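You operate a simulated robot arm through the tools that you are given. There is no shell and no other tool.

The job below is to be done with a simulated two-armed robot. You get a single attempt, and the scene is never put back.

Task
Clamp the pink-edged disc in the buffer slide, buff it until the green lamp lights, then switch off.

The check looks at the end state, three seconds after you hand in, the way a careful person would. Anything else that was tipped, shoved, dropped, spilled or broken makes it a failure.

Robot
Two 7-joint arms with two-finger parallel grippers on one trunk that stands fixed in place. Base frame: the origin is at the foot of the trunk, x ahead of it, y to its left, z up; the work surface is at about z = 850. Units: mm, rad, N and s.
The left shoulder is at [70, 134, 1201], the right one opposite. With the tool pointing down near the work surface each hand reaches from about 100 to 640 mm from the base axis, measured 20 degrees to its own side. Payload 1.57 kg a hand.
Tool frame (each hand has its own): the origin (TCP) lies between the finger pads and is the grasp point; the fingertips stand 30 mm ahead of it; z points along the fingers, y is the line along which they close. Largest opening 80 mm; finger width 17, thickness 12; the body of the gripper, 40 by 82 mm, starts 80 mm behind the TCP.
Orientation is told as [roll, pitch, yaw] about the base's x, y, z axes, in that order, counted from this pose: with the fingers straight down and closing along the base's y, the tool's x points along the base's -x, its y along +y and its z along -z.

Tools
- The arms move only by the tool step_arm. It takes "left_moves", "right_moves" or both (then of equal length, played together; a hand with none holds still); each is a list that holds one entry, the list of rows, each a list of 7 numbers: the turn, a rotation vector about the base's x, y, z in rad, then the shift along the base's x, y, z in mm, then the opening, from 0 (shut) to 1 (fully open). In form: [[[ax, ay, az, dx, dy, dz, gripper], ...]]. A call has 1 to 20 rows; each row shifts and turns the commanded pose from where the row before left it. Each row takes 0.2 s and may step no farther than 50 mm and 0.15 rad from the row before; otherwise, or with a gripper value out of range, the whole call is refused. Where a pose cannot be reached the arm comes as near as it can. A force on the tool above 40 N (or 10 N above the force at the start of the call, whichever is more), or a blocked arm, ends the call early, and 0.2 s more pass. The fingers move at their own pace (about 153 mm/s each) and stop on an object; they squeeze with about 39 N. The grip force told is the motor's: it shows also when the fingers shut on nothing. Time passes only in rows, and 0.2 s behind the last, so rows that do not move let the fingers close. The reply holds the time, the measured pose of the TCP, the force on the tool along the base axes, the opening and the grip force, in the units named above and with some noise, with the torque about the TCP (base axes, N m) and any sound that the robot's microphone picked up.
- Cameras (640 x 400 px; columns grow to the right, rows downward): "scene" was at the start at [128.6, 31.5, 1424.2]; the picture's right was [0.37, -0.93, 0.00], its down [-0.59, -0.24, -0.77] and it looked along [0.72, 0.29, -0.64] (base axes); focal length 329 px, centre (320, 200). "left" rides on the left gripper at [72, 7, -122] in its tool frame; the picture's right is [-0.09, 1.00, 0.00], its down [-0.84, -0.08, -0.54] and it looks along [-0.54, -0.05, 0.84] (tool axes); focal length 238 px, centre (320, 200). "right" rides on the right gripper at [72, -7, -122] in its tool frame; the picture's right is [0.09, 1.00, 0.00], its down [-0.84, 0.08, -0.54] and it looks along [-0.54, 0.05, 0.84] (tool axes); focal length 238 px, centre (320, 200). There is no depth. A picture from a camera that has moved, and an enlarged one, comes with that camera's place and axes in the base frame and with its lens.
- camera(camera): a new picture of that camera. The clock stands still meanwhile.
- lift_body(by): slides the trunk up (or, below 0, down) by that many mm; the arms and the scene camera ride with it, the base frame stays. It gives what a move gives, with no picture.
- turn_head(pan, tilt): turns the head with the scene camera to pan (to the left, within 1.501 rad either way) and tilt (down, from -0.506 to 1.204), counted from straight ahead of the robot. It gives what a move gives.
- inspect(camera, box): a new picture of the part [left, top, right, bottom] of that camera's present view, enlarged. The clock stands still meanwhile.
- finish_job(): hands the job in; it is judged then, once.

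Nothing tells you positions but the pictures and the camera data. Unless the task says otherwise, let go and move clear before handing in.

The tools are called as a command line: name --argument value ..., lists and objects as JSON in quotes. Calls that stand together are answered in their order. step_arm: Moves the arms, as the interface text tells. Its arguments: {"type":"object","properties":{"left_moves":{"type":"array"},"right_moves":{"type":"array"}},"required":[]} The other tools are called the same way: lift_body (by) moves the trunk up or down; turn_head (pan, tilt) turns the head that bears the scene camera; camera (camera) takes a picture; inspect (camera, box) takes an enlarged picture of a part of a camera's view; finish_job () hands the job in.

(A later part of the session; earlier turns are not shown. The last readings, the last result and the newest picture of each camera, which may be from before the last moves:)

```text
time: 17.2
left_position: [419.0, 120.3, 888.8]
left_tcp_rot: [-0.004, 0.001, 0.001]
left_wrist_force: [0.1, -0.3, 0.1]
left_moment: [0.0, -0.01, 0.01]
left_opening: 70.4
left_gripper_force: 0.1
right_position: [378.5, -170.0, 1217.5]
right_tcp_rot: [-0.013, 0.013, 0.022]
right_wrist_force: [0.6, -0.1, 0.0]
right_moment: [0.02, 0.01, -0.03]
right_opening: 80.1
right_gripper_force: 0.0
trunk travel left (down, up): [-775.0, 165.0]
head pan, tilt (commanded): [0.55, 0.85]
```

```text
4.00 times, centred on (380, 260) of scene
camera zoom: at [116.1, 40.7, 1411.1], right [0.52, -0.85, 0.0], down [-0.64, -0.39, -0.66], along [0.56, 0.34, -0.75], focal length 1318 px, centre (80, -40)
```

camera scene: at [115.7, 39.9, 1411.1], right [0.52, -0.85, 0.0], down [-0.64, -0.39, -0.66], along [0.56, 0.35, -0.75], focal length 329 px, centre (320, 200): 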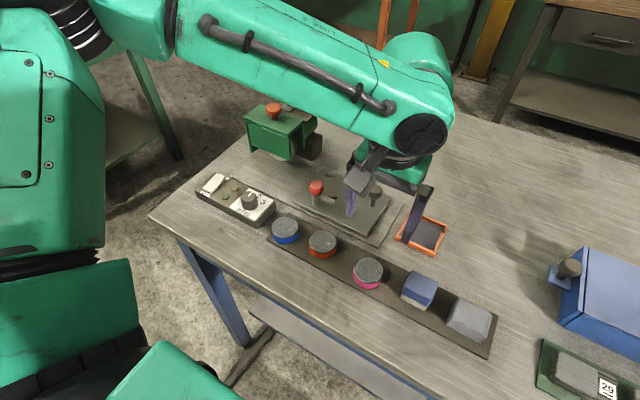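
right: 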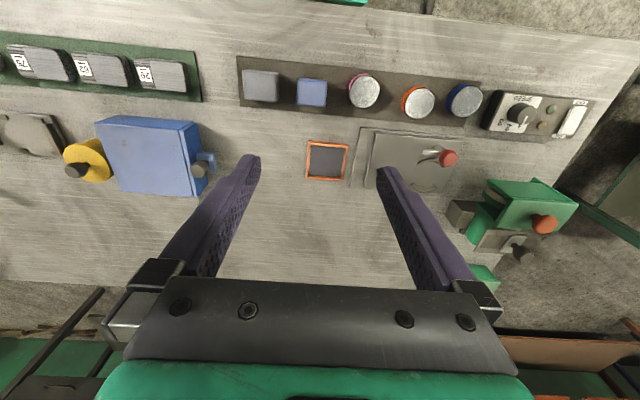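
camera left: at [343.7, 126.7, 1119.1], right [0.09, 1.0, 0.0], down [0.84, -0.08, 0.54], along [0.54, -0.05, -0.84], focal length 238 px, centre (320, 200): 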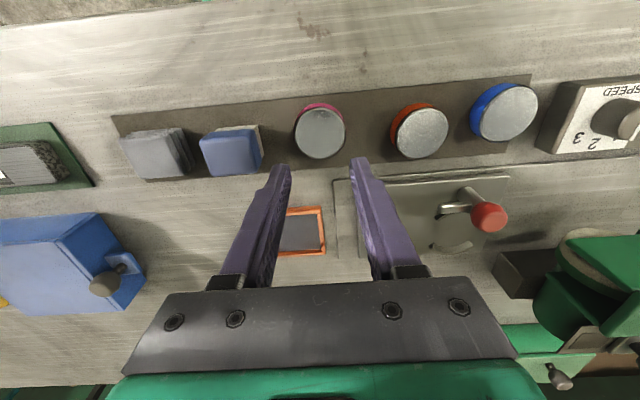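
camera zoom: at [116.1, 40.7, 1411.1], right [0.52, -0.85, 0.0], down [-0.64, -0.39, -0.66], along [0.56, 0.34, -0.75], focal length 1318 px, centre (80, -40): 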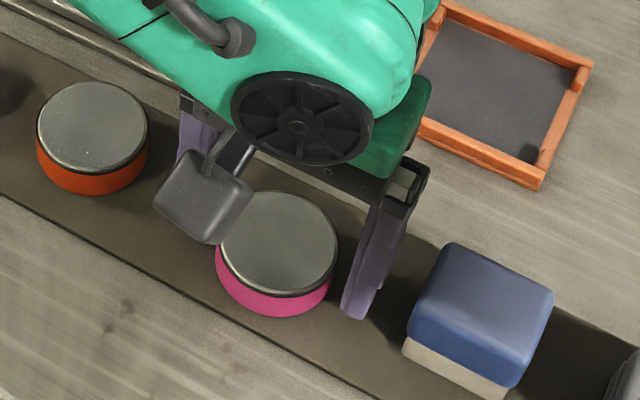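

The disc is between the fingers and centred. I feel for the strip with small downward steps.

step_arm --left_moves '[[[0, 0, 0, 0, 0, -2, 0.88], [0, 0, 0, 0, 0, 0, 0.88]]]'

step_arm --left_moves '[[[0, 0, 0, 0, 0, -1.5, 0.88], [0, 0, 0, 0, 0, 0, 0.88]]]'

```text
time: 17.9
left_position: [418.2, 119.9, 886.5]
left_tcp_rot: [-0.002, 0.001, 0.0]
left_wrist_force: [-0.3, 0.0, 1.0]
left_moment: [0.01, 0.0, 0.0]
left_opening: 70.3
left_gripper_force: 0.1
right_position: [378.8, -170.2, 1217.6]
right_tcp_rot: [-0.011, 0.013, 0.019]
right_wrist_force: [-1.1, -0.2, 0.0]
right_moment: [0.01, 0.02, 0.01]
right_opening: 79.8
right_gripper_force: 0.2
trunk travel left (down, up): [-775.0, 165.0]
head pan, tilt (commanded): [0.55, 0.85]
```

```text
time: 18.4
left_position: [417.1, 120.7, 886.8]
left_tcp_rot: [-0.001, 0.0, -0.002]
left_wrist_force: [-0.5, -0.2, 0.5]
left_moment: [0.01, 0.01, 0.03]
left_opening: 70.4
left_gripper_force: 0.0
left hand out of reach, approached as far as the arm can: row 1
right_position: [378.2, -170.6, 1216.0]
right_tcp_rot: [-0.013, 0.012, 0.018]
right_wrist_force: [-0.5, 0.2, 0.4]
right_moment: [0.01, -0.01, 0.0]
right_opening: 80.4
right_gripper_force: 0.1
trunk travel left (down, up): [-775.0, 165.0]
head pan, tilt (commanded): [0.55, 0.85]
```

The arm itself runs out of reach downward here, so the earlier grip was too shallow. I raise the hand clear and lower the trunk a little to gain depth.

step_arm --left_moves '[[[0, 0, 0, 0, 0, 30, 0.88], [0, 0, 0, 0, 0, 40, 0.88], [0, 0, 0, 0, 0, 30, 0.88]]]'

lift_body --by -60

camera --camera "left"

camera --camera "scene"

```text
time: 19.2
left_position: [415.6, 121.0, 988.3]
left_tcp_rot: [-0.001, 0.0, -0.001]
left_wrist_force: [-0.3, 0.0, -0.9]
left_moment: [-0.01, -0.04, 0.01]
left_opening: 70.1
left_gripper_force: 0.2
right_position: [377.9, -170.2, 1217.6]
right_tcp_rot: [-0.012, 0.012, 0.019]
right_wrist_force: [0.3, -0.1, -0.6]
right_moment: [0.01, -0.01, 0.01]
right_opening: 79.8
right_gripper_force: 0.1
trunk travel left (down, up): [-775.0, 165.0]
head pan, tilt (commanded): [0.55, 0.85]
```

```text
time: 20.2
left_position: [417.5, 119.8, 927.7]
left_tcp_rot: [-0.002, 0.0, 0.001]
left_wrist_force: [0.0, -0.2, 0.1]
left_moment: [-0.02, 0.01, 0.04]
left_opening: 70.4
left_gripper_force: 0.0
right_position: [378.2, -168.8, 1155.7]
right_tcp_rot: [-0.013, 0.011, 0.02]
right_wrist_force: [-0.4, 0.0, 0.5]
right_moment: [-0.03, 0.02, 0.04]
right_opening: 80.1
right_gripper_force: 0.0
trunk travel left (down, up): [-715.0, 225.0]
head pan, tilt (commanded): [0.55, 0.85]
```

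```text
taken
camera left: at [345.8, 126.0, 1050.4], right [0.09, 1.0, 0.0], down [0.84, -0.08, 0.54], along [0.54, -0.05, -0.84], focal length 238 px, centre (320, 200)
```

left: 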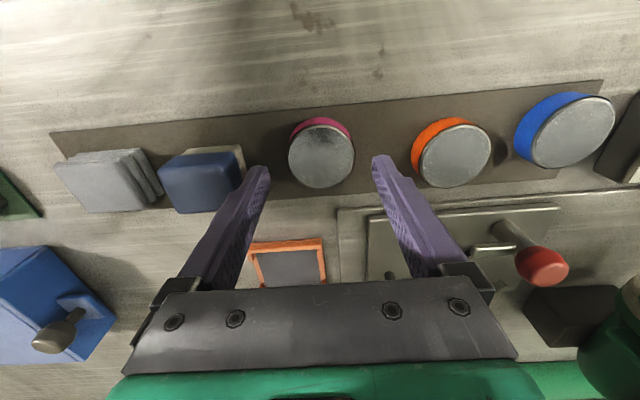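

```text
taken
camera scene: at [115.7, 40.6, 1351.1], right [0.52, -0.85, 0.0], down [-0.64, -0.39, -0.66], along [0.56, 0.34, -0.75], focal length 329 px, centre (320, 200)
```

scene: 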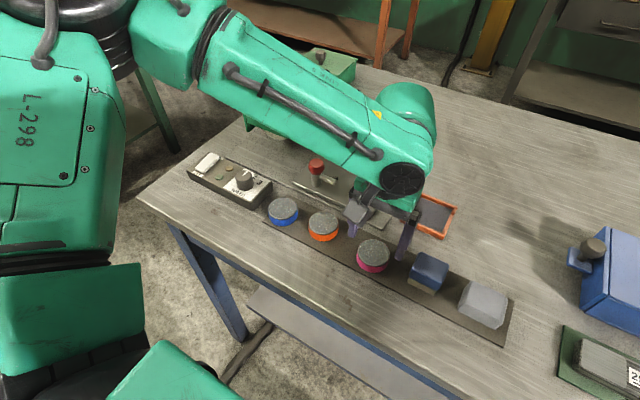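

The trunk is 60 mm lower and the disc still sits between the fingers. I descend again, slowly near the strip.

step_arm --left_moves '[[[0, 0, 0, 2, -0.5, -25, 0.88], [0, 0, 0, 0, 0, -14, 0.88], [0, 0, 0, 0, 0, -2, 0.88], [0, 0, 0, 0, 0, 0, 0.88]]]'

step_arm --left_moves '[[[0, 0, 0, 0, 0, -1.5, 0.88], [0, 0, 0, 0, 0, 0, 0.88]]]'

step_arm --left_moves '[[[0, 0, 0, 0, 0, -1.5, 0.88], [0, 0, 0, 0, 0, 0, 0.88]]]'

camera --camera "left"

```text
time: 21.2
left_position: [419.2, 120.1, 885.2]
left_tcp_rot: [-0.002, 0.0, 0.002]
left_wrist_force: [-0.9, -0.4, 0.2]
left_moment: [0.0, -0.01, -0.01]
left_opening: 70.3
left_gripper_force: 0.0
right_position: [378.3, -171.0, 1157.1]
right_tcp_rot: [-0.012, 0.012, 0.019]
right_wrist_force: [0.6, 0.5, -0.7]
right_moment: [0.01, -0.01, 0.03]
right_opening: 80.0
right_gripper_force: 0.0
trunk travel left (down, up): [-715.0, 225.0]
head pan, tilt (commanded): [0.55, 0.85]
```

```text
time: 21.9
left_position: [421.0, 120.2, 884.2]
left_tcp_rot: [-0.002, -0.001, -0.001]
left_wrist_force: [0.5, 1.0, 0.0]
left_moment: [-0.01, -0.01, 0.0]
left_opening: 70.5
left_gripper_force: 0.0
right_position: [378.6, -170.1, 1156.1]
right_tcp_rot: [-0.012, 0.011, 0.019]
right_wrist_force: [-0.7, -0.3, 0.9]
right_moment: [-0.04, 0.02, 0.01]
right_opening: 79.9
right_gripper_force: 0.0
trunk travel left (down, up): [-715.0, 225.0]
head pan, tilt (commanded): [0.55, 0.85]
```

```text
time: 22.4
left_position: [418.7, 122.1, 884.0]
left_tcp_rot: [-0.002, -0.002, 0.0]
left_wrist_force: [1.3, 1.3, 4.5]
left_moment: [0.18, 0.0, -0.08]
left_opening: 70.6
left_gripper_force: 0.1
right_position: [379.0, -171.0, 1157.7]
right_tcp_rot: [-0.012, 0.013, 0.02]
right_wrist_force: [0.6, 0.2, 1.0]
right_moment: [-0.01, -0.02, -0.06]
right_opening: 79.8
right_gripper_force: 0.0
trunk travel left (down, up): [-715.0, 225.0]
head pan, tilt (commanded): [0.55, 0.85]
```

```text
taken
camera left: at [348.0, 126.0, 1006.3], right [0.09, 1.0, 0.0], down [0.84, -0.08, 0.54], along [0.54, -0.05, -0.84], focal length 238 px, centre (320, 200)
```

left: 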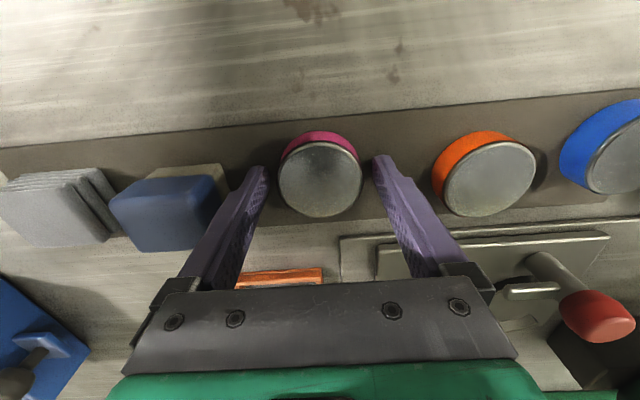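

The tips just touched the strip (4.5 N). I ease up 1.5 mm, close fully, and lift slowly to see whether it holds.

step_arm --left_moves '[[[0, 0, 0, 0, 0, 1.5, 0.88], [0, 0, 0, 0, 0, 0, 0.3], [0, 0, 0, 0, 0, 0, 0.3], [0, 0, 0, 0, 0, 0, 0.3]]]'

step_arm --left_moves '[[[0, 0, 0, 0, 0, 2, 0.3], [0, 0, 0, 0, 0, 2, 0.3], [0, 0, 0, 0, 0, 2, 0.3]]]'

camera --camera "left"

```text
time: 23.4
left_position: [418.0, 119.7, 885.5]
left_tcp_rot: [-0.002, 0.002, 0.001]
left_wrist_force: [0.4, 0.2, 0.2]
left_moment: [-0.02, -0.02, 0.02]
left_opening: 53.0
left_gripper_force: 38.4
right_position: [378.4, -169.9, 1156.4]
right_tcp_rot: [-0.011, 0.014, 0.02]
right_wrist_force: [-0.6, 0.3, 0.7]
right_moment: [-0.02, 0.01, 0.01]
right_opening: 80.1
right_gripper_force: 0.1
trunk travel left (down, up): [-715.0, 225.0]
head pan, tilt (commanded): [0.55, 0.85]
```

```text
time: 24.2
left_position: [420.7, 120.8, 890.9]
left_tcp_rot: [-0.001, 0.001, 0.001]
left_wrist_force: [-1.0, 0.5, -4.1]
left_moment: [-0.01, -0.01, 0.02]
left_opening: 52.6
left_gripper_force: 38.5
right_position: [378.6, -170.2, 1156.4]
right_tcp_rot: [-0.013, 0.013, 0.018]
right_wrist_force: [-0.2, -0.1, -0.5]
right_moment: [0.03, 0.01, 0.0]
right_opening: 80.3
right_gripper_force: 0.1
trunk travel left (down, up): [-715.0, 225.0]
head pan, tilt (commanded): [0.55, 0.85]
```

```text
taken
camera left: at [348.8, 125.7, 1013.5], right [0.09, 1.0, 0.0], down [0.84, -0.08, 0.54], along [0.54, -0.05, -0.84], focal length 238 px, centre (320, 200)
```

left: 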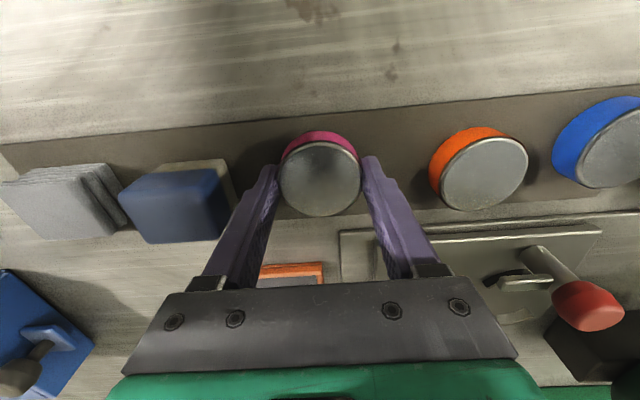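

The hand now carries about 4 N, so the disc seems lifted. I go on slowly.

step_arm --left_moves '[[[0, 0, 0, 0, 0, 4, 0.3], [0, 0, 0, 0, 0, 6, 0.3], [0, 0, 0, 0, 0, 8, 0.3], [0, 0, 0, 0, 0, 10, 0.3], [0, 0, 0, 0, 0, 12, 0.3]]]'

camera --camera "left"

inspect --camera "scene" --box '[300, 170, 460, 290]'

```text
time: 25.4
left_position: [419.2, 119.0, 932.2]
left_tcp_rot: [-0.001, 0.001, 0.001]
left_wrist_force: [0.3, 0.3, -4.1]
left_moment: [-0.02, 0.0, 0.02]
left_opening: 53.0
left_gripper_force: 39.2
right_position: [379.4, -169.7, 1156.6]
right_tcp_rot: [-0.014, 0.012, 0.02]
right_wrist_force: [0.5, -0.1, 1.1]
right_moment: [-0.06, 0.01, 0.0]
right_opening: 80.0
right_gripper_force: 0.1
trunk travel left (down, up): [-715.0, 225.0]
head pan, tilt (commanded): [0.55, 0.85]
```

```text
taken
camera left: at [348.4, 125.2, 1054.3], right [0.09, 1.0, 0.0], down [0.84, -0.08, 0.54], along [0.54, -0.05, -0.84], focal length 238 px, centre (320, 200)
```

left: 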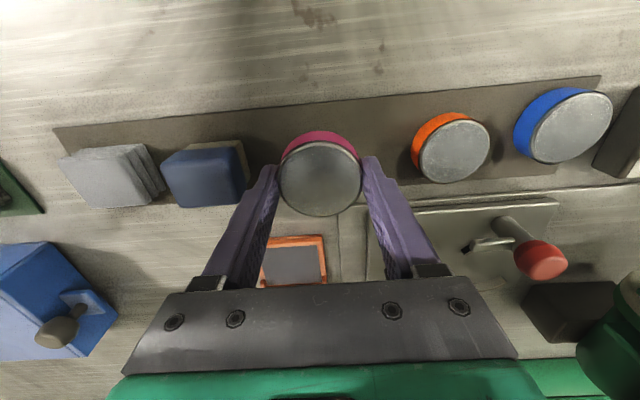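

```text
3.33 times, centred on (380, 230) of scene
camera zoom: at [116.2, 40.6, 1351.1], right [0.52, -0.85, 0.0], down [-0.64, -0.39, -0.66], along [0.56, 0.34, -0.75], focal length 1098 px, centre (120, 100)
```

zoom: 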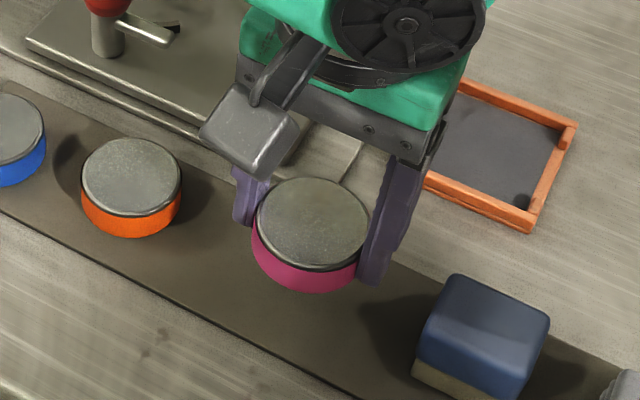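

The disc is held firmly. From here the left camera also sees the clamp, so I enlarge it to fix the seat's centre and heights.

inspect --camera "left" --box '[350, 170, 600, 330]'

inspect --camera "scene" --box '[270, 130, 430, 240]'

```text
2.50 times, centred on (475, 250) of left
camera zoom: at [348.4, 125.2, 1054.3], right [0.09, 1.0, 0.0], down [0.84, -0.08, 0.54], along [0.54, -0.05, -0.84], focal length 596 px, centre (-68, 75)
```

zoom: 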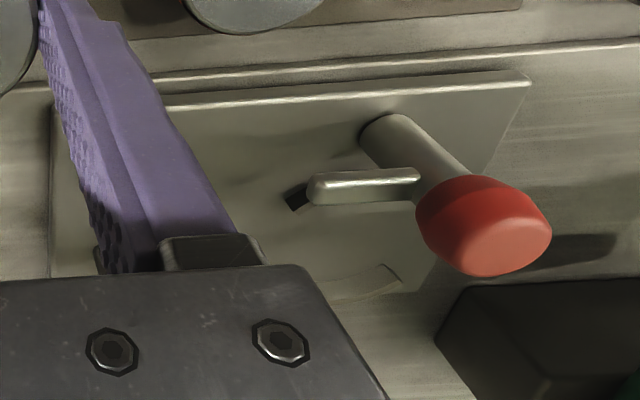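

```text
3.64 times, centred on (350, 185) of scene
camera zoom: at [116.2, 40.6, 1351.1], right [0.52, -0.85, 0.0], down [-0.64, -0.39, -0.66], along [0.56, 0.34, -0.75], focal length 1198 px, centre (211, 254)
```

zoom: 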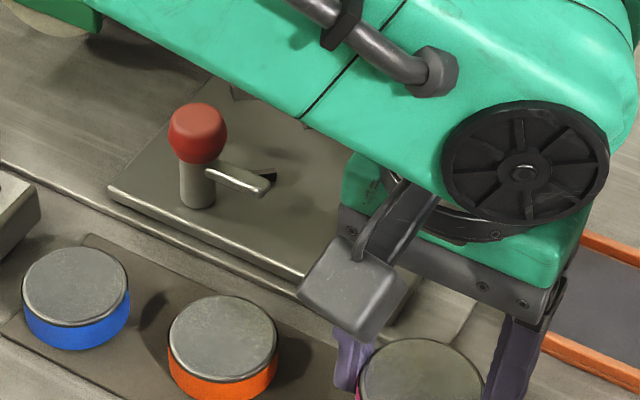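

The post is at (510, 291), the knob centre at z 918, the bar at z about 895; the plate top is near z 870 and the seat centre about (569, 288). I carry the disc up and over the seat.

step_arm --left_moves '[[[0, 0, 0, 0, 0, 30, 0.3], [0, 0, 0, 0, 0, 38, 0.3], [0, 0, 0, 20, 22, 0, 0.3], [0, 0, 0, 22, 25, 0, 0.3], [0, 0, 0, 22, 25, 0, 0.3], [0, 0, 0, 22, 25, 0, 0.3], [0, 0, 0, 22, 25, 0, 0.3], [0, 0, 0, 22, 25, 0, 0.3], [0, 0, 0, 19, 22, 0, 0.3], [0, 0, 0, 0, 0, 0, 0.3]]]'

camera --camera "left"

camera --camera "scene"

```text
time: 27.6
left_position: [567.4, 287.7, 998.2]
left_tcp_rot: [-0.002, 0.002, 0.0]
left_wrist_force: [-0.7, -0.4, -4.3]
left_moment: [-0.04, 0.02, 0.02]
left_opening: 52.7
left_gripper_force: 38.6
right_position: [378.4, -169.0, 1158.0]
right_tcp_rot: [-0.011, 0.012, 0.019]
right_wrist_force: [-0.8, 0.0, 0.4]
right_moment: [-0.03, -0.01, 0.0]
right_opening: 80.1
right_gripper_force: 0.0
trunk travel left (down, up): [-715.0, 225.0]
head pan, tilt (commanded): [0.55, 0.85]
```

```text
taken
camera left: at [496.6, 294.4, 1121.2], right [0.09, 1.0, 0.0], down [0.84, -0.08, 0.54], along [0.54, -0.05, -0.84], focal length 238 px, centre (320, 200)
```

left: 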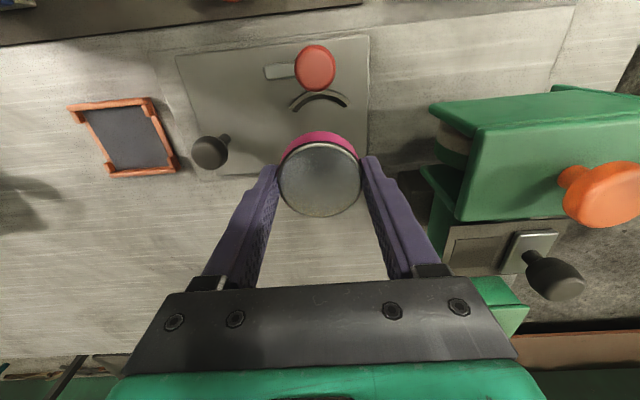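

```text
taken
camera scene: at [116.2, 40.9, 1351.1], right [0.52, -0.85, 0.0], down [-0.64, -0.39, -0.66], along [0.56, 0.34, -0.75], focal length 329 px, centre (320, 200)
```

scene: 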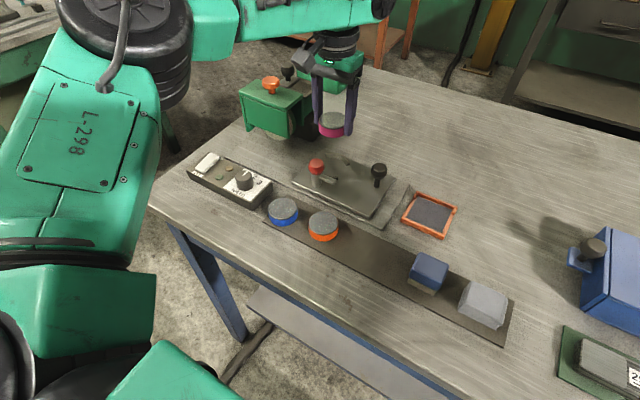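

The disc hangs over the seat; the near jaw and knob are visible ahead of it. I enlarge to check the alignment with the jaw.

inspect --camera "left" --box '[260, 30, 380, 130]'

inspect --camera "scene" --box '[260, 60, 420, 220]'

```text
4.00 times, centred on (320, 80) of left
camera zoom: at [496.6, 294.4, 1121.2], right [0.09, 1.0, 0.0], down [0.84, -0.08, 0.54], along [0.54, -0.05, -0.84], focal length 953 px, centre (320, 680)
```

zoom: 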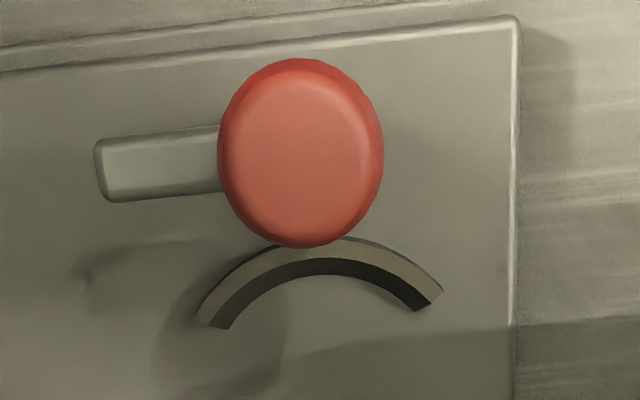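

```text
2.50 times, centred on (340, 140) of scene
camera zoom: at [116.2, 40.9, 1351.1], right [0.52, -0.85, 0.0], down [-0.64, -0.39, -0.66], along [0.56, 0.34, -0.75], focal length 824 px, centre (270, 350)
```

zoom: 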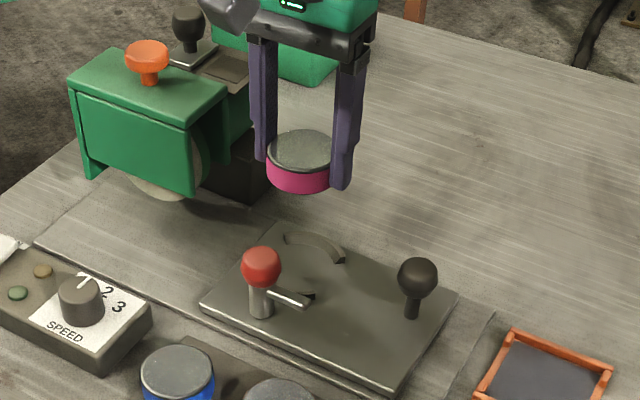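

The jaw geometry gives the seat centre at about (569, 290). I shift 2 mm and lower the disc to just above the plate.

step_arm --left_moves '[[[0, 0, 0, 0.8, 1.8, -30, 0.3], [0, 0, 0, 0, 0, -30, 0.3], [0, 0, 0, 0, 0, -20, 0.3], [0, 0, 0, 0, 0, -8, 0.3], [0, 0, 0, 0, 0, 0, 0.3]]]'

camera --camera "left"

inspect --camera "scene" --box '[260, 100, 420, 220]'

```text
time: 28.9
left_position: [562.2, 291.6, 912.7]
left_tcp_rot: [-0.003, 0.0, 0.0]
left_wrist_force: [0.2, 0.6, -4.0]
left_moment: [0.01, -0.02, -0.01]
left_opening: 52.9
left_gripper_force: 38.6
left hand out of reach, approached as far as the arm can: row 3
right_position: [379.3, -169.4, 1157.4]
right_tcp_rot: [-0.012, 0.014, 0.017]
right_wrist_force: [-0.6, -0.6, 0.1]
right_moment: [0.01, 0.01, 0.02]
right_opening: 80.2
right_gripper_force: 0.1
trunk travel left (down, up): [-715.0, 225.0]
head pan, tilt (commanded): [0.55, 0.85]
```

```text
taken
camera left: at [490.9, 297.2, 1035.3], right [0.09, 1.0, 0.0], down [0.84, -0.08, 0.54], along [0.54, -0.05, -0.84], focal length 238 px, centre (320, 200)
```

left: 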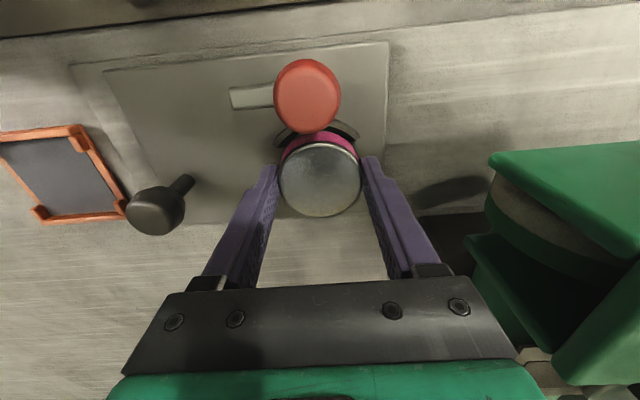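

```text
3.33 times, centred on (340, 160) of scene
camera zoom: at [116.8, 41.0, 1351.0], right [0.52, -0.85, 0.0], down [-0.64, -0.39, -0.66], along [0.56, 0.34, -0.75], focal length 1098 px, centre (253, 333)
```

zoom: 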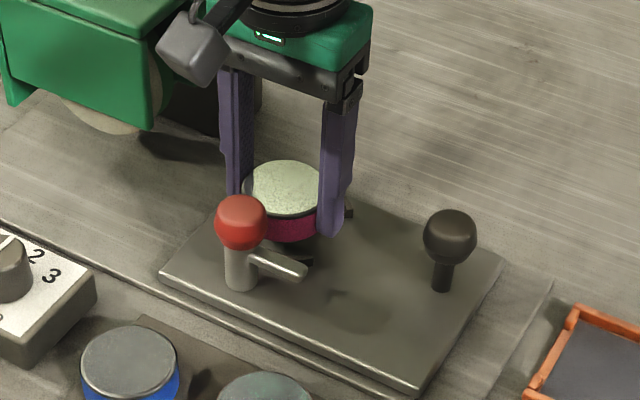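

The arm fell 6 mm short in x at this height, so I raise the hand by 120 mm and lower the trunk 100 mm to gain forward reach, watching clearances.

step_arm --left_moves '[[[0, 0, 0, 0, 0, 30, 0.3], [0, 0, 0, 0, 0, 45, 0.3], [0, 0, 0, 0, 0, 45, 0.3], [0, 0, 0, 0, 0, 0, 0.3]]]'

lift_body --by -100

camera --camera "left"

camera --camera "scene"

```text
time: 29.9
left_position: [566.5, 290.8, 1031.0]
left_tcp_rot: [-0.003, 0.002, 0.0]
left_wrist_force: [0.7, 0.4, -4.5]
left_moment: [0.01, 0.04, 0.0]
left_opening: 53.0
left_gripper_force: 38.8
right_position: [379.5, -169.7, 1157.8]
right_tcp_rot: [-0.012, 0.015, 0.018]
right_wrist_force: [-0.6, -0.4, -0.2]
right_moment: [-0.03, 0.02, 0.05]
right_opening: 80.1
right_gripper_force: 0.0
trunk travel left (down, up): [-715.0, 225.0]
head pan, tilt (commanded): [0.55, 0.85]
```

```text
time: 31.2
left_position: [565.5, 289.8, 930.0]
left_tcp_rot: [-0.003, 0.002, -0.001]
left_wrist_force: [-0.1, 1.2, -4.1]
left_moment: [0.0, 0.0, 0.0]
left_opening: 52.7
left_gripper_force: 39.3
right_position: [378.9, -168.5, 1056.5]
right_tcp_rot: [-0.011, 0.014, 0.019]
right_wrist_force: [1.0, 0.0, 0.3]
right_moment: [0.01, 0.01, -0.02]
right_opening: 80.0
right_gripper_force: 0.1
trunk travel left (down, up): [-615.0, 325.0]
head pan, tilt (commanded): [0.55, 0.85]
```

```text
taken
camera left: at [494.6, 296.3, 1053.3], right [0.09, 1.0, 0.0], down [0.84, -0.08, 0.54], along [0.54, -0.05, -0.84], focal length 238 px, centre (320, 200)
```

left: 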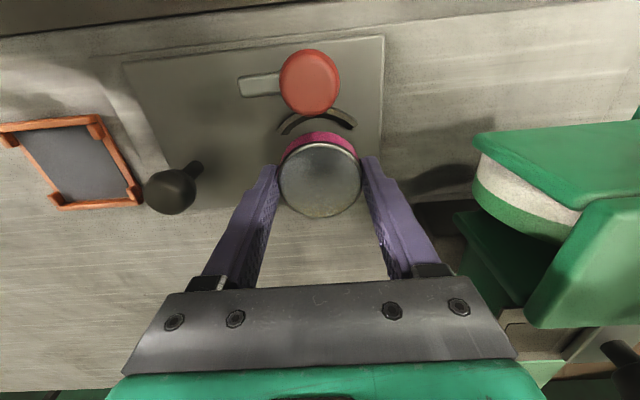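

```text
taken
camera scene: at [116.5, 41.0, 1251.1], right [0.52, -0.85, 0.0], down [-0.64, -0.39, -0.66], along [0.56, 0.34, -0.75], focal length 329 px, centre (320, 200)
```

scene: 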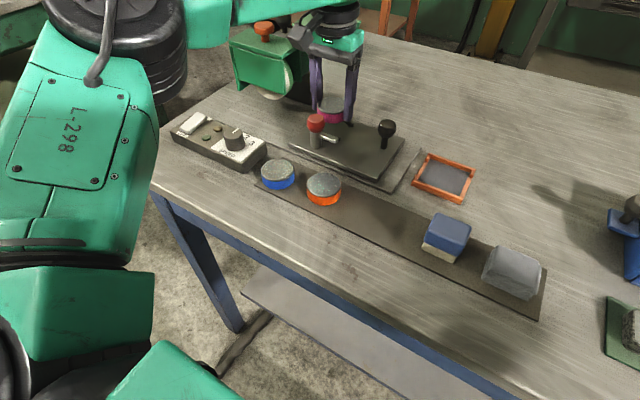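

The trunk is down and the disc hovers over the seat, TCP at (565.5, 289.8, 930). I move 2.5 mm forward and lower in small steps until it touches the plate.

step_arm --left_moves '[[[0, 0, 0, 2.5, 0, -10, 0.3], [0, 0, 0, 0, 0, -8, 0.3], [0, 0, 0, 0, 0, 0, 0.3]]]'

inspect --camera "left" --box '[240, 40, 400, 240]'

inspect --camera "scene" --box '[270, 70, 420, 190]'

```text
time: 32.0
left_position: [568.4, 291.1, 912.9]
left_tcp_rot: [-0.002, 0.002, 0.0]
left_wrist_force: [0.5, -0.7, -3.6]
left_moment: [-0.01, -0.01, -0.01]
left_opening: 53.1
left_gripper_force: 38.5
right_position: [378.9, -170.2, 1056.6]
right_tcp_rot: [-0.012, 0.013, 0.021]
right_wrist_force: [-0.6, -0.3, -0.4]
right_moment: [-0.01, 0.0, 0.0]
right_opening: 79.9
right_gripper_force: 0.1
trunk travel left (down, up): [-615.0, 325.0]
head pan, tilt (commanded): [0.55, 0.85]
```

```text
2.00 times, centred on (320, 140) of left
camera zoom: at [497.2, 296.2, 1035.0], right [0.09, 1.0, 0.0], down [0.84, -0.08, 0.54], along [0.54, -0.05, -0.84], focal length 477 px, centre (320, 320)
```

zoom: 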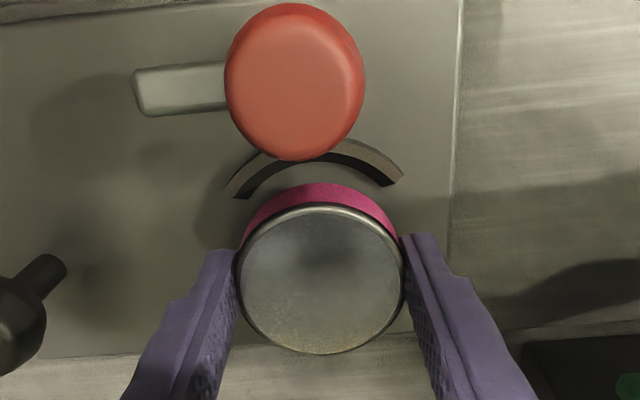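

```text
3.33 times, centred on (345, 130) of scene
camera zoom: at [116.7, 41.0, 1251.0], right [0.52, -0.85, 0.0], down [-0.64, -0.39, -0.66], along [0.56, 0.34, -0.75], focal length 1098 px, centre (237, 433)
```

zoom: 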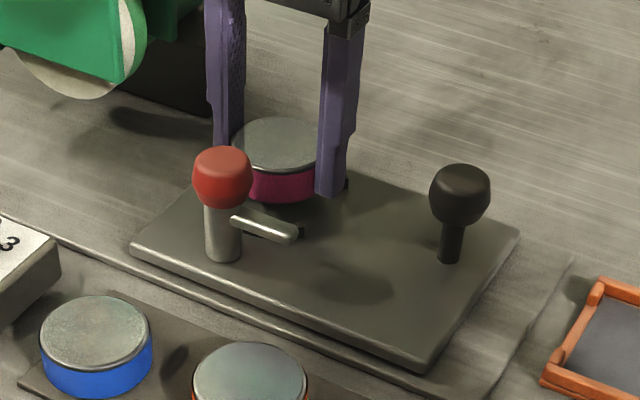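

The disc lines up with the jaw (both near y 289.7, disc centre x ≈ 570). I lower on to the plate with small steps, watching the force.

step_arm --left_moves '[[[0, 0, 0, 0, 0, -4, 0.3], [0, 0, 0, 0, 0, -3, 0.3], [0, 0, 0, 0, 0, 0, 0.3]]]'

step_arm --left_moves '[[[0, 0, 0, 0, 0, -1.5, 0.3], [0, 0, 0, 0, 0, 0, 0.3]]]'

step_arm --left_moves '[[[0, 0, 0, 0, 0, -1.5, 0.3], [0, 0, 0, 0, 0, 0, 0.3]]]'

```text
time: 32.8
left_position: [568.1, 290.2, 905.7]
left_tcp_rot: [-0.001, 0.001, 0.0]
left_wrist_force: [0.4, -0.4, -3.8]
left_moment: [0.01, -0.01, 0.0]
left_opening: 53.1
left_gripper_force: 38.9
right_position: [380.0, -169.8, 1057.2]
right_tcp_rot: [-0.013, 0.013, 0.02]
right_wrist_force: [-0.2, -0.1, 0.2]
right_moment: [0.0, -0.04, 0.01]
right_opening: 79.8
right_gripper_force: 0.1
trunk travel left (down, up): [-615.0, 325.0]
head pan, tilt (commanded): [0.55, 0.85]
```

```text
time: 33.4
left_position: [567.8, 290.6, 903.3]
left_tcp_rot: [-0.002, 0.003, 0.0]
left_wrist_force: [-0.1, 0.6, -3.5]
left_moment: [-0.01, 0.01, -0.01]
left_opening: 52.8
left_gripper_force: 39.2
right_position: [378.0, -169.0, 1057.6]
right_tcp_rot: [-0.012, 0.013, 0.018]
right_wrist_force: [-0.2, 0.3, -0.1]
right_moment: [0.0, -0.02, -0.01]
right_opening: 79.9
right_gripper_force: 0.0
trunk travel left (down, up): [-615.0, 325.0]
head pan, tilt (commanded): [0.55, 0.85]
```

```text
time: 34.0
left_position: [568.2, 290.1, 902.8]
left_tcp_rot: [-0.002, 0.003, -0.001]
left_wrist_force: [0.5, -0.6, -3.3]
left_moment: [-0.01, -0.01, -0.02]
left_opening: 52.6
left_gripper_force: 39.2
right_position: [379.0, -169.6, 1055.8]
right_tcp_rot: [-0.013, 0.014, 0.021]
right_wrist_force: [-0.4, -0.1, -0.1]
right_moment: [-0.02, -0.02, -0.01]
right_opening: 79.7
right_gripper_force: 0.1
trunk travel left (down, up): [-615.0, 325.0]
head pan, tilt (commanded): [0.55, 0.85]
```

No contact yet, so I keep stepping down gently.

step_arm --left_moves '[[[0, 0, 0, 0, 0, -1.5, 0.3], [0, 0, 0, 0, 0, 0, 0.3]]]'

inspect --camera "scene" --box '[290, 80, 390, 170]'

inspect --camera "left" --box '[240, 60, 400, 240]'

```text
time: 34.6
left_position: [568.8, 289.9, 901.7]
left_tcp_rot: [-0.002, 0.003, -0.001]
left_wrist_force: [0.1, 0.2, -3.5]
left_moment: [-0.02, -0.01, 0.01]
left_opening: 52.6
left_gripper_force: 39.3
right_position: [378.9, -167.2, 1055.7]
right_tcp_rot: [-0.013, 0.014, 0.018]
right_wrist_force: [0.3, 0.4, -0.1]
right_moment: [-0.01, -0.01, 0.02]
right_opening: 79.8
right_gripper_force: 0.2
trunk travel left (down, up): [-615.0, 325.0]
head pan, tilt (commanded): [0.55, 0.85]
```

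```text
4.44 times, centred on (340, 125) of scene
camera zoom: at [116.7, 41.0, 1251.0], right [0.52, -0.85, 0.0], down [-0.64, -0.39, -0.66], along [0.56, 0.34, -0.75], focal length 1464 px, centre (231, 533)
```

zoom: 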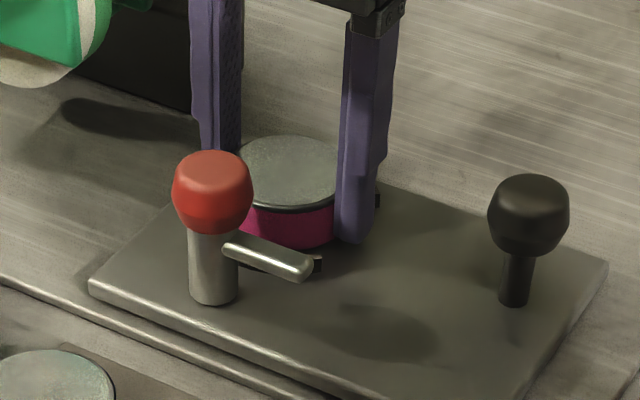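

```text
2.22 times, centred on (320, 150) of left
camera zoom: at [497.2, 296.3, 1023.1], right [0.09, 1.0, 0.0], down [0.84, -0.08, 0.54], along [0.54, -0.05, -0.84], focal length 530 px, centre (320, 311)
```

zoom: 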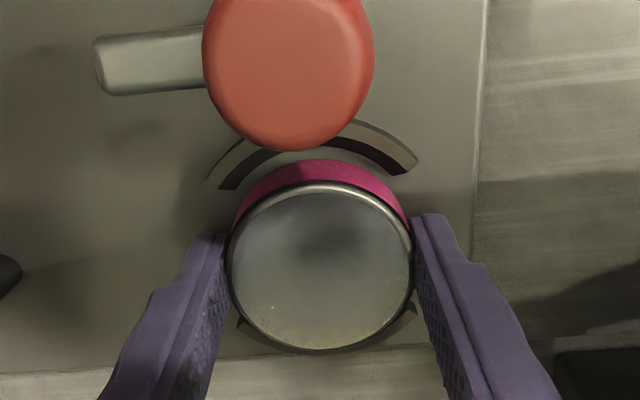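

The disc is coming down between both jaws. I continue lowering.

step_arm --left_moves '[[[0, 0, 0, 0, 0, -1.5, 0.3], [0, 0, 0, 0, 0, 0, 0.3]]]'

step_arm --left_moves '[[[0, 0, 0, 0, 0, -1.5, 0.3], [0, 0, 0, 0, 0, 0, 0.3]]]'

step_arm --left_moves '[[[0, 0, 0, 0, 0, -1.5, 0.3], [0, 0, 0, 0, 0, 0, 0.3]]]'

```text
time: 35.2
left_position: [568.0, 291.1, 898.7]
left_tcp_rot: [-0.002, 0.0, -0.001]
left_wrist_force: [-0.1, 0.0, -4.0]
left_moment: [-0.03, 0.0, -0.03]
left_opening: 52.7
left_gripper_force: 39.3
right_position: [379.3, -169.4, 1058.0]
right_tcp_rot: [-0.014, 0.016, 0.02]
right_wrist_force: [0.5, 0.3, -0.2]
right_moment: [-0.01, 0.0, 0.03]
right_opening: 79.9
right_gripper_force: 0.0
trunk travel left (down, up): [-615.0, 325.0]
head pan, tilt (commanded): [0.55, 0.85]
```

```text
time: 35.8
left_position: [568.1, 290.2, 898.4]
left_tcp_rot: [0.0, -0.002, 0.001]
left_wrist_force: [3.0, 1.3, 4.3]
left_moment: [0.06, 0.15, -0.03]
left_opening: 52.8
left_gripper_force: 38.5
right_position: [378.6, -170.0, 1057.0]
right_tcp_rot: [-0.013, 0.013, 0.02]
right_wrist_force: [-0.3, 0.4, 0.0]
right_moment: [-0.01, -0.01, -0.01]
right_opening: 80.3
right_gripper_force: 0.1
trunk travel left (down, up): [-615.0, 325.0]
head pan, tilt (commanded): [0.55, 0.85]
```

```text
time: 36.4
left_position: [567.6, 289.5, 899.3]
left_tcp_rot: [0.0, -0.002, 0.003]
left_wrist_force: [6.8, 4.8, 17.2]
left_moment: [0.09, 0.31, -0.14]
left_opening: 53.1
left_gripper_force: 39.1
right_position: [377.6, -170.7, 1057.7]
right_tcp_rot: [-0.012, 0.012, 0.017]
right_wrist_force: [-0.4, 0.7, 0.3]
right_moment: [0.03, 0.02, 0.0]
right_opening: 80.1
right_gripper_force: 0.0
trunk travel left (down, up): [-615.0, 325.0]
head pan, tilt (commanded): [0.55, 0.85]
```

The disc is on the plate (force went up to 17 N). I ease up 1.5 mm and look before letting go.

step_arm --left_moves '[[[0, 0, 0, 0, 0, 1.5, 0.3], [0, 0, 0, 0, 0, 0.5, 0.3], [0, 0, 0, 0, 0, 0, 0.3]]]'

inspect --camera "left" --box '[240, 60, 400, 240]'

inspect --camera "scene" --box '[290, 80, 390, 170]'

```text
time: 37.2
left_position: [566.3, 289.2, 898.4]
left_tcp_rot: [-0.002, 0.001, 0.0]
left_wrist_force: [1.5, 1.6, 5.4]
left_moment: [0.25, -0.12, -0.06]
left_opening: 53.1
left_gripper_force: 39.2
right_position: [377.1, -168.6, 1057.3]
right_tcp_rot: [-0.013, 0.013, 0.021]
right_wrist_force: [0.7, 0.0, 0.2]
right_moment: [0.04, 0.0, 0.02]
right_opening: 79.8
right_gripper_force: 0.1
trunk travel left (down, up): [-615.0, 325.0]
head pan, tilt (commanded): [0.55, 0.85]
```

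```text
2.22 times, centred on (320, 150) of left
camera zoom: at [495.3, 295.5, 1021.5], right [0.09, 1.0, 0.0], down [0.84, -0.08, 0.54], along [0.54, -0.05, -0.84], focal length 530 px, centre (320, 311)
```

zoom: 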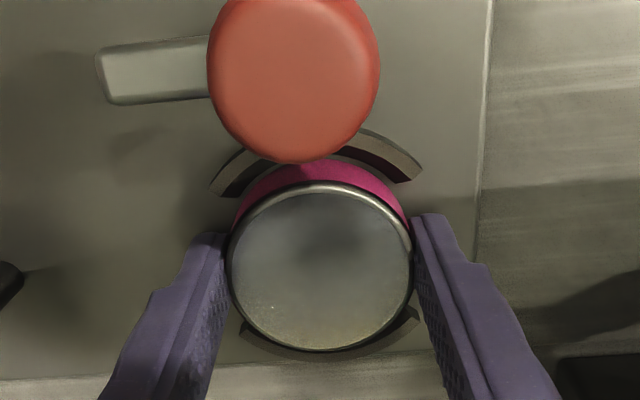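

```text
4.44 times, centred on (340, 125) of scene
camera zoom: at [115.2, 40.4, 1251.1], right [0.52, -0.85, 0.0], down [-0.64, -0.39, -0.66], along [0.56, 0.34, -0.75], focal length 1464 px, centre (231, 533)
```

zoom: 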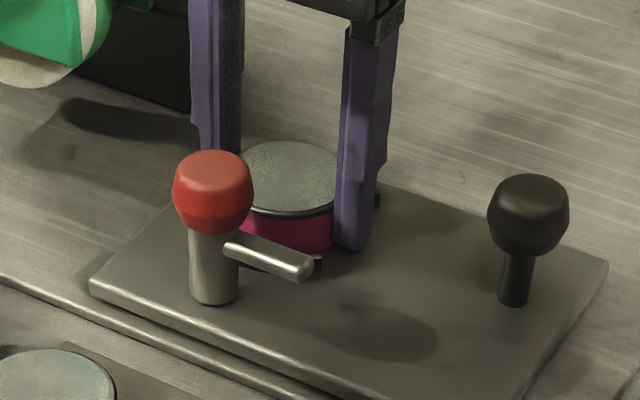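

The disc sits between the two jaws. I open the fingers and rise.

step_arm --left_moves '[[[0, 0, 0, 0, 0, 0.5, 0.85], [0, 0, 0, 0, 0, 0, 0.85], [0, 0, 0, 0, 0, 10, 0.85], [0, 0, 0, 0, 0, 30, 0.85], [0, 0, 0, 0, 0, 40, 0.85], [0, 0, 0, 0, 0, 0, 0.85]]]'

camera --camera "left"

inspect --camera "left" --box '[240, 20, 400, 180]'

inspect --camera "scene" --box '[290, 80, 390, 170]'

```text
time: 38.6
left_position: [567.1, 289.8, 979.9]
left_tcp_rot: [-0.002, 0.0, 0.001]
left_wrist_force: [0.6, 0.5, -0.6]
left_moment: [0.05, 0.01, -0.02]
left_opening: 67.8
left_gripper_force: 0.0
right_position: [378.9, -170.3, 1057.5]
right_tcp_rot: [-0.012, 0.013, 0.02]
right_wrist_force: [0.6, 0.9, -0.4]
right_moment: [-0.02, 0.01, -0.03]
right_opening: 80.1
right_gripper_force: 0.1
trunk travel left (down, up): [-615.0, 325.0]
head pan, tilt (commanded): [0.55, 0.85]
```

```text
taken
camera left: at [496.1, 296.3, 1101.9], right [0.09, 1.0, 0.0], down [0.84, -0.08, 0.54], along [0.54, -0.05, -0.84], focal length 238 px, centre (320, 200)
```

left: 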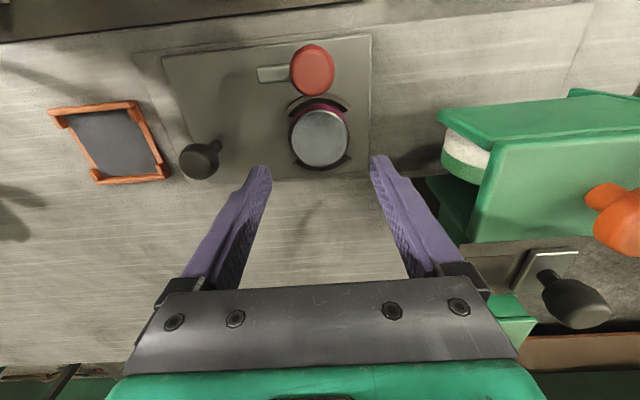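

```text
2.50 times, centred on (320, 100) of left
camera zoom: at [496.1, 296.3, 1101.9], right [0.09, 1.0, 0.0], down [0.84, -0.08, 0.54], along [0.54, -0.05, -0.84], focal length 596 px, centre (320, 450)
```

zoom: 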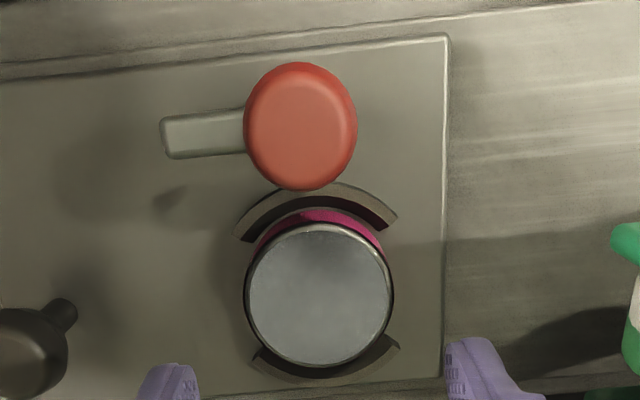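

```text
4.44 times, centred on (340, 125) of scene
camera zoom: at [116.2, 40.9, 1251.1], right [0.52, -0.85, 0.0], down [-0.64, -0.39, -0.66], along [0.56, 0.34, -0.75], focal length 1464 px, centre (231, 533)
```

zoom: 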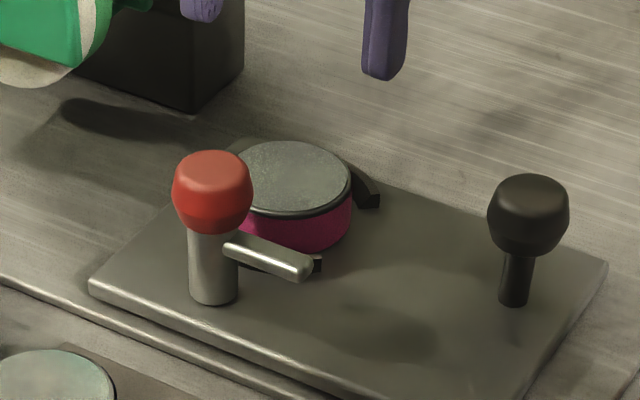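

The disc is seated flat between the jaws. Next is the clamp: I go over the red knob at (509.5, 290) and lower around it, keeping the tips above the bar.

step_arm --left_moves '[[[0, 0, 0, -29, 0, 10, 0.85], [0, 0, 0, -28.5, 0.5, 0, 0.85], [0, 0, 0, 0, 0, -20, 0.8], [0, 0, 0, 0, 0, -20, 0.8], [0, 0, 0, 0, 0, -10, 0.8], [0, 0, 0, 0, 0, 0, 0.8]]]'

camera --camera "left"

inspect --camera "scene" --box '[270, 70, 400, 180]'

```text
time: 40.0
left_position: [511.3, 291.7, 940.0]
left_tcp_rot: [-0.001, 0.0, 0.002]
left_wrist_force: [0.5, 1.1, 0.8]
left_moment: [0.02, 0.03, 0.0]
left_opening: 64.2
left_gripper_force: 0.1
right_position: [378.5, -168.9, 1056.9]
right_tcp_rot: [-0.013, 0.012, 0.018]
right_wrist_force: [0.8, 0.3, 0.3]
right_moment: [-0.05, 0.04, 0.0]
right_opening: 80.2
right_gripper_force: 0.0
trunk travel left (down, up): [-615.0, 325.0]
head pan, tilt (commanded): [0.55, 0.85]
```

```text
taken
camera left: at [439.9, 295.8, 1062.2], right [0.09, 1.0, 0.0], down [0.84, -0.08, 0.54], along [0.54, -0.05, -0.84], focal length 238 px, centre (320, 200)
```

left: 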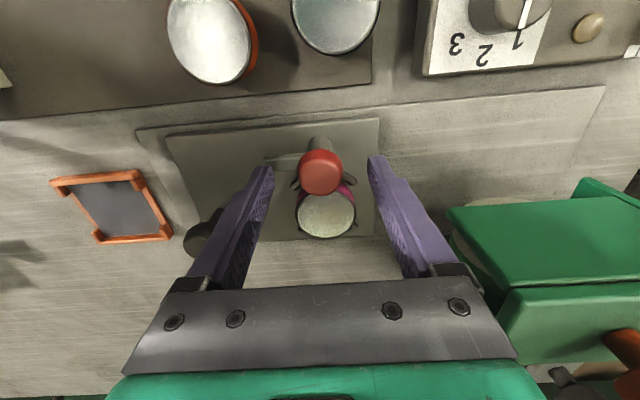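

```text
3.64 times, centred on (335, 125) of scene
camera zoom: at [116.1, 40.6, 1251.1], right [0.52, -0.85, 0.0], down [-0.64, -0.39, -0.66], along [0.56, 0.34, -0.75], focal length 1198 px, centre (266, 473)
```

zoom: 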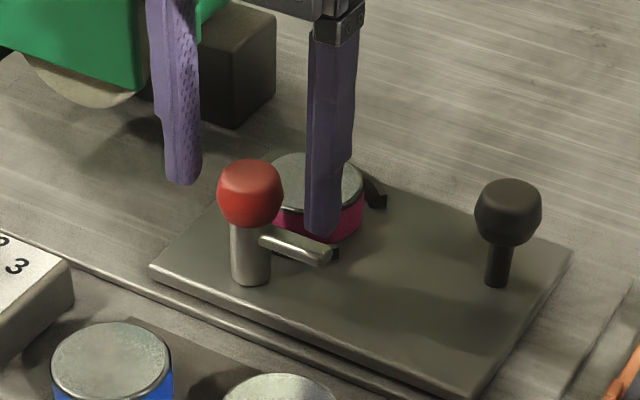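

The knob is between the fingers, centre near (509, 290). I shift 2 mm, lower slightly and close on it.

step_arm --left_moves '[[[0, 0, 0, -2, -1.2, -3, 0.8], [0, 0, 0, 0, 0, 0, 0.2], [0, 0, 0, 0, 0, 0, 0.2], [0, 0, 0, 0, 0, 0, 0.2]]]'

inspect --camera "left" --box '[230, 100, 410, 270]'

inspect --camera "scene" --box '[270, 70, 400, 180]'

```text
time: 41.0
left_position: [509.0, 290.1, 937.0]
left_tcp_rot: [0.0, 0.0, 0.001]
left_wrist_force: [0.8, 3.9, 1.0]
left_moment: [0.75, 0.03, 0.01]
left_opening: 31.3
left_gripper_force: 40.7
right_position: [378.2, -169.2, 1057.7]
right_tcp_rot: [-0.012, 0.014, 0.021]
right_wrist_force: [-0.4, 0.2, -0.2]
right_moment: [-0.03, -0.02, -0.02]
right_opening: 80.1
right_gripper_force: 0.0
trunk travel left (down, up): [-615.0, 325.0]
head pan, tilt (commanded): [0.55, 0.85]
```

```text
2.35 times, centred on (320, 185) of left
camera zoom: at [437.9, 295.7, 1059.0], right [0.09, 1.0, 0.0], down [0.84, -0.08, 0.54], along [0.54, -0.05, -0.84], focal length 561 px, centre (320, 235)
```

zoom: 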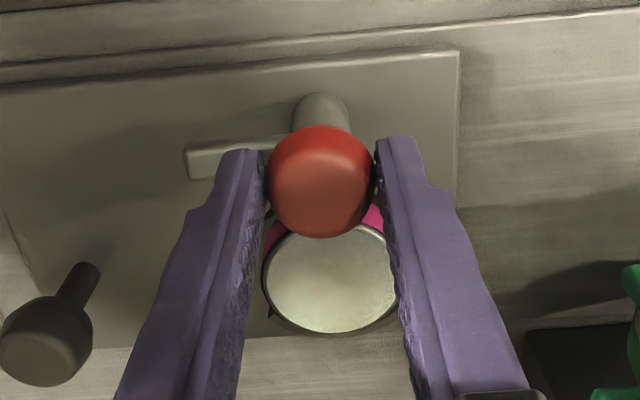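

```text
3.64 times, centred on (335, 125) of scene
camera zoom: at [115.9, 41.5, 1251.1], right [0.52, -0.85, 0.0], down [-0.64, -0.39, -0.66], along [0.56, 0.34, -0.75], focal length 1198 px, centre (266, 473)
```

zoom: 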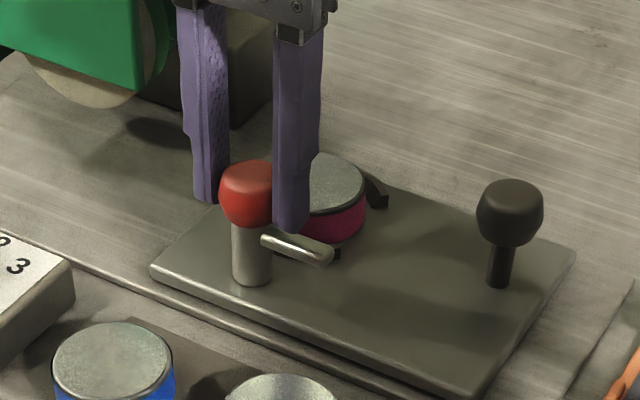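

The knob is gripped (31 mm). I try a small turn, counter-clockwise from above, and see whether the bar follows.

step_arm --left_moves '[[[0, 0, 0.1, 0, 0, 0, 0.2], [0, 0, 0.1, 0, 0, 0, 0.2], [0, 0, 0.1, 0, 0, 0, 0.2]]]'

inspect --camera "left" --box '[230, 100, 410, 270]'

inspect --camera "scene" --box '[270, 70, 400, 180]'

```text
time: 41.8
left_position: [510.2, 289.5, 936.1]
left_tcp_rot: [-0.002, 0.0, 0.302]
left_wrist_force: [0.1, 3.6, -0.2]
left_moment: [0.78, -0.11, 0.0]
left_opening: 31.5
left_gripper_force: 40.3
right_position: [378.6, -168.5, 1056.1]
right_tcp_rot: [-0.013, 0.013, 0.02]
right_wrist_force: [0.2, 0.4, 0.2]
right_moment: [0.0, 0.02, 0.01]
right_opening: 80.0
right_gripper_force: 0.2
trunk travel left (down, up): [-615.0, 325.0]
head pan, tilt (commanded): [0.55, 0.85]
```

```text
2.35 times, centred on (320, 185) of left
camera zoom: at [439.2, 274.0, 1059.0], right [-0.21, 0.98, 0.0], down [0.82, 0.18, 0.54], along [0.53, 0.11, -0.84], focal length 561 px, centre (320, 235)
```

zoom: 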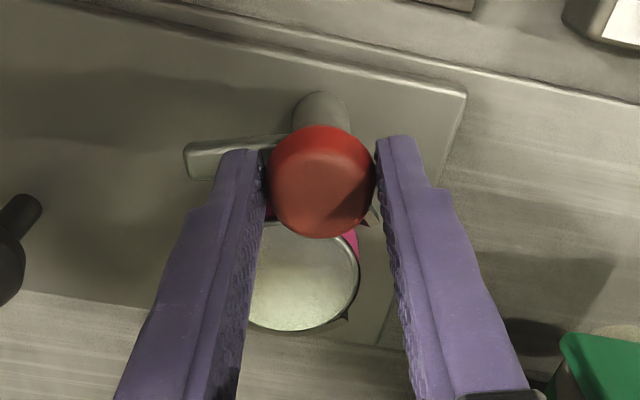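

```text
3.64 times, centred on (335, 125) of scene
camera zoom: at [116.1, 41.2, 1251.1], right [0.52, -0.85, 0.0], down [-0.64, -0.39, -0.66], along [0.56, 0.34, -0.75], focal length 1198 px, centre (266, 473)
```

zoom: 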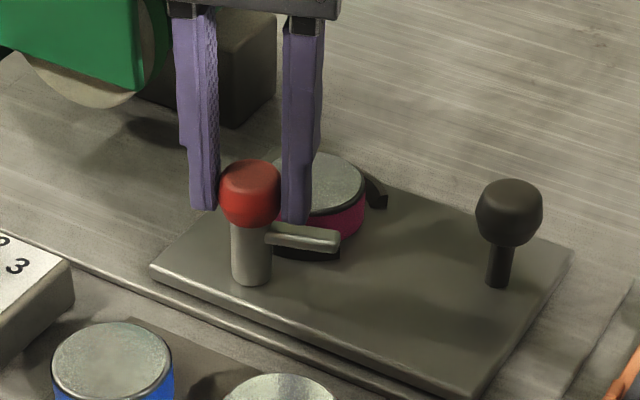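

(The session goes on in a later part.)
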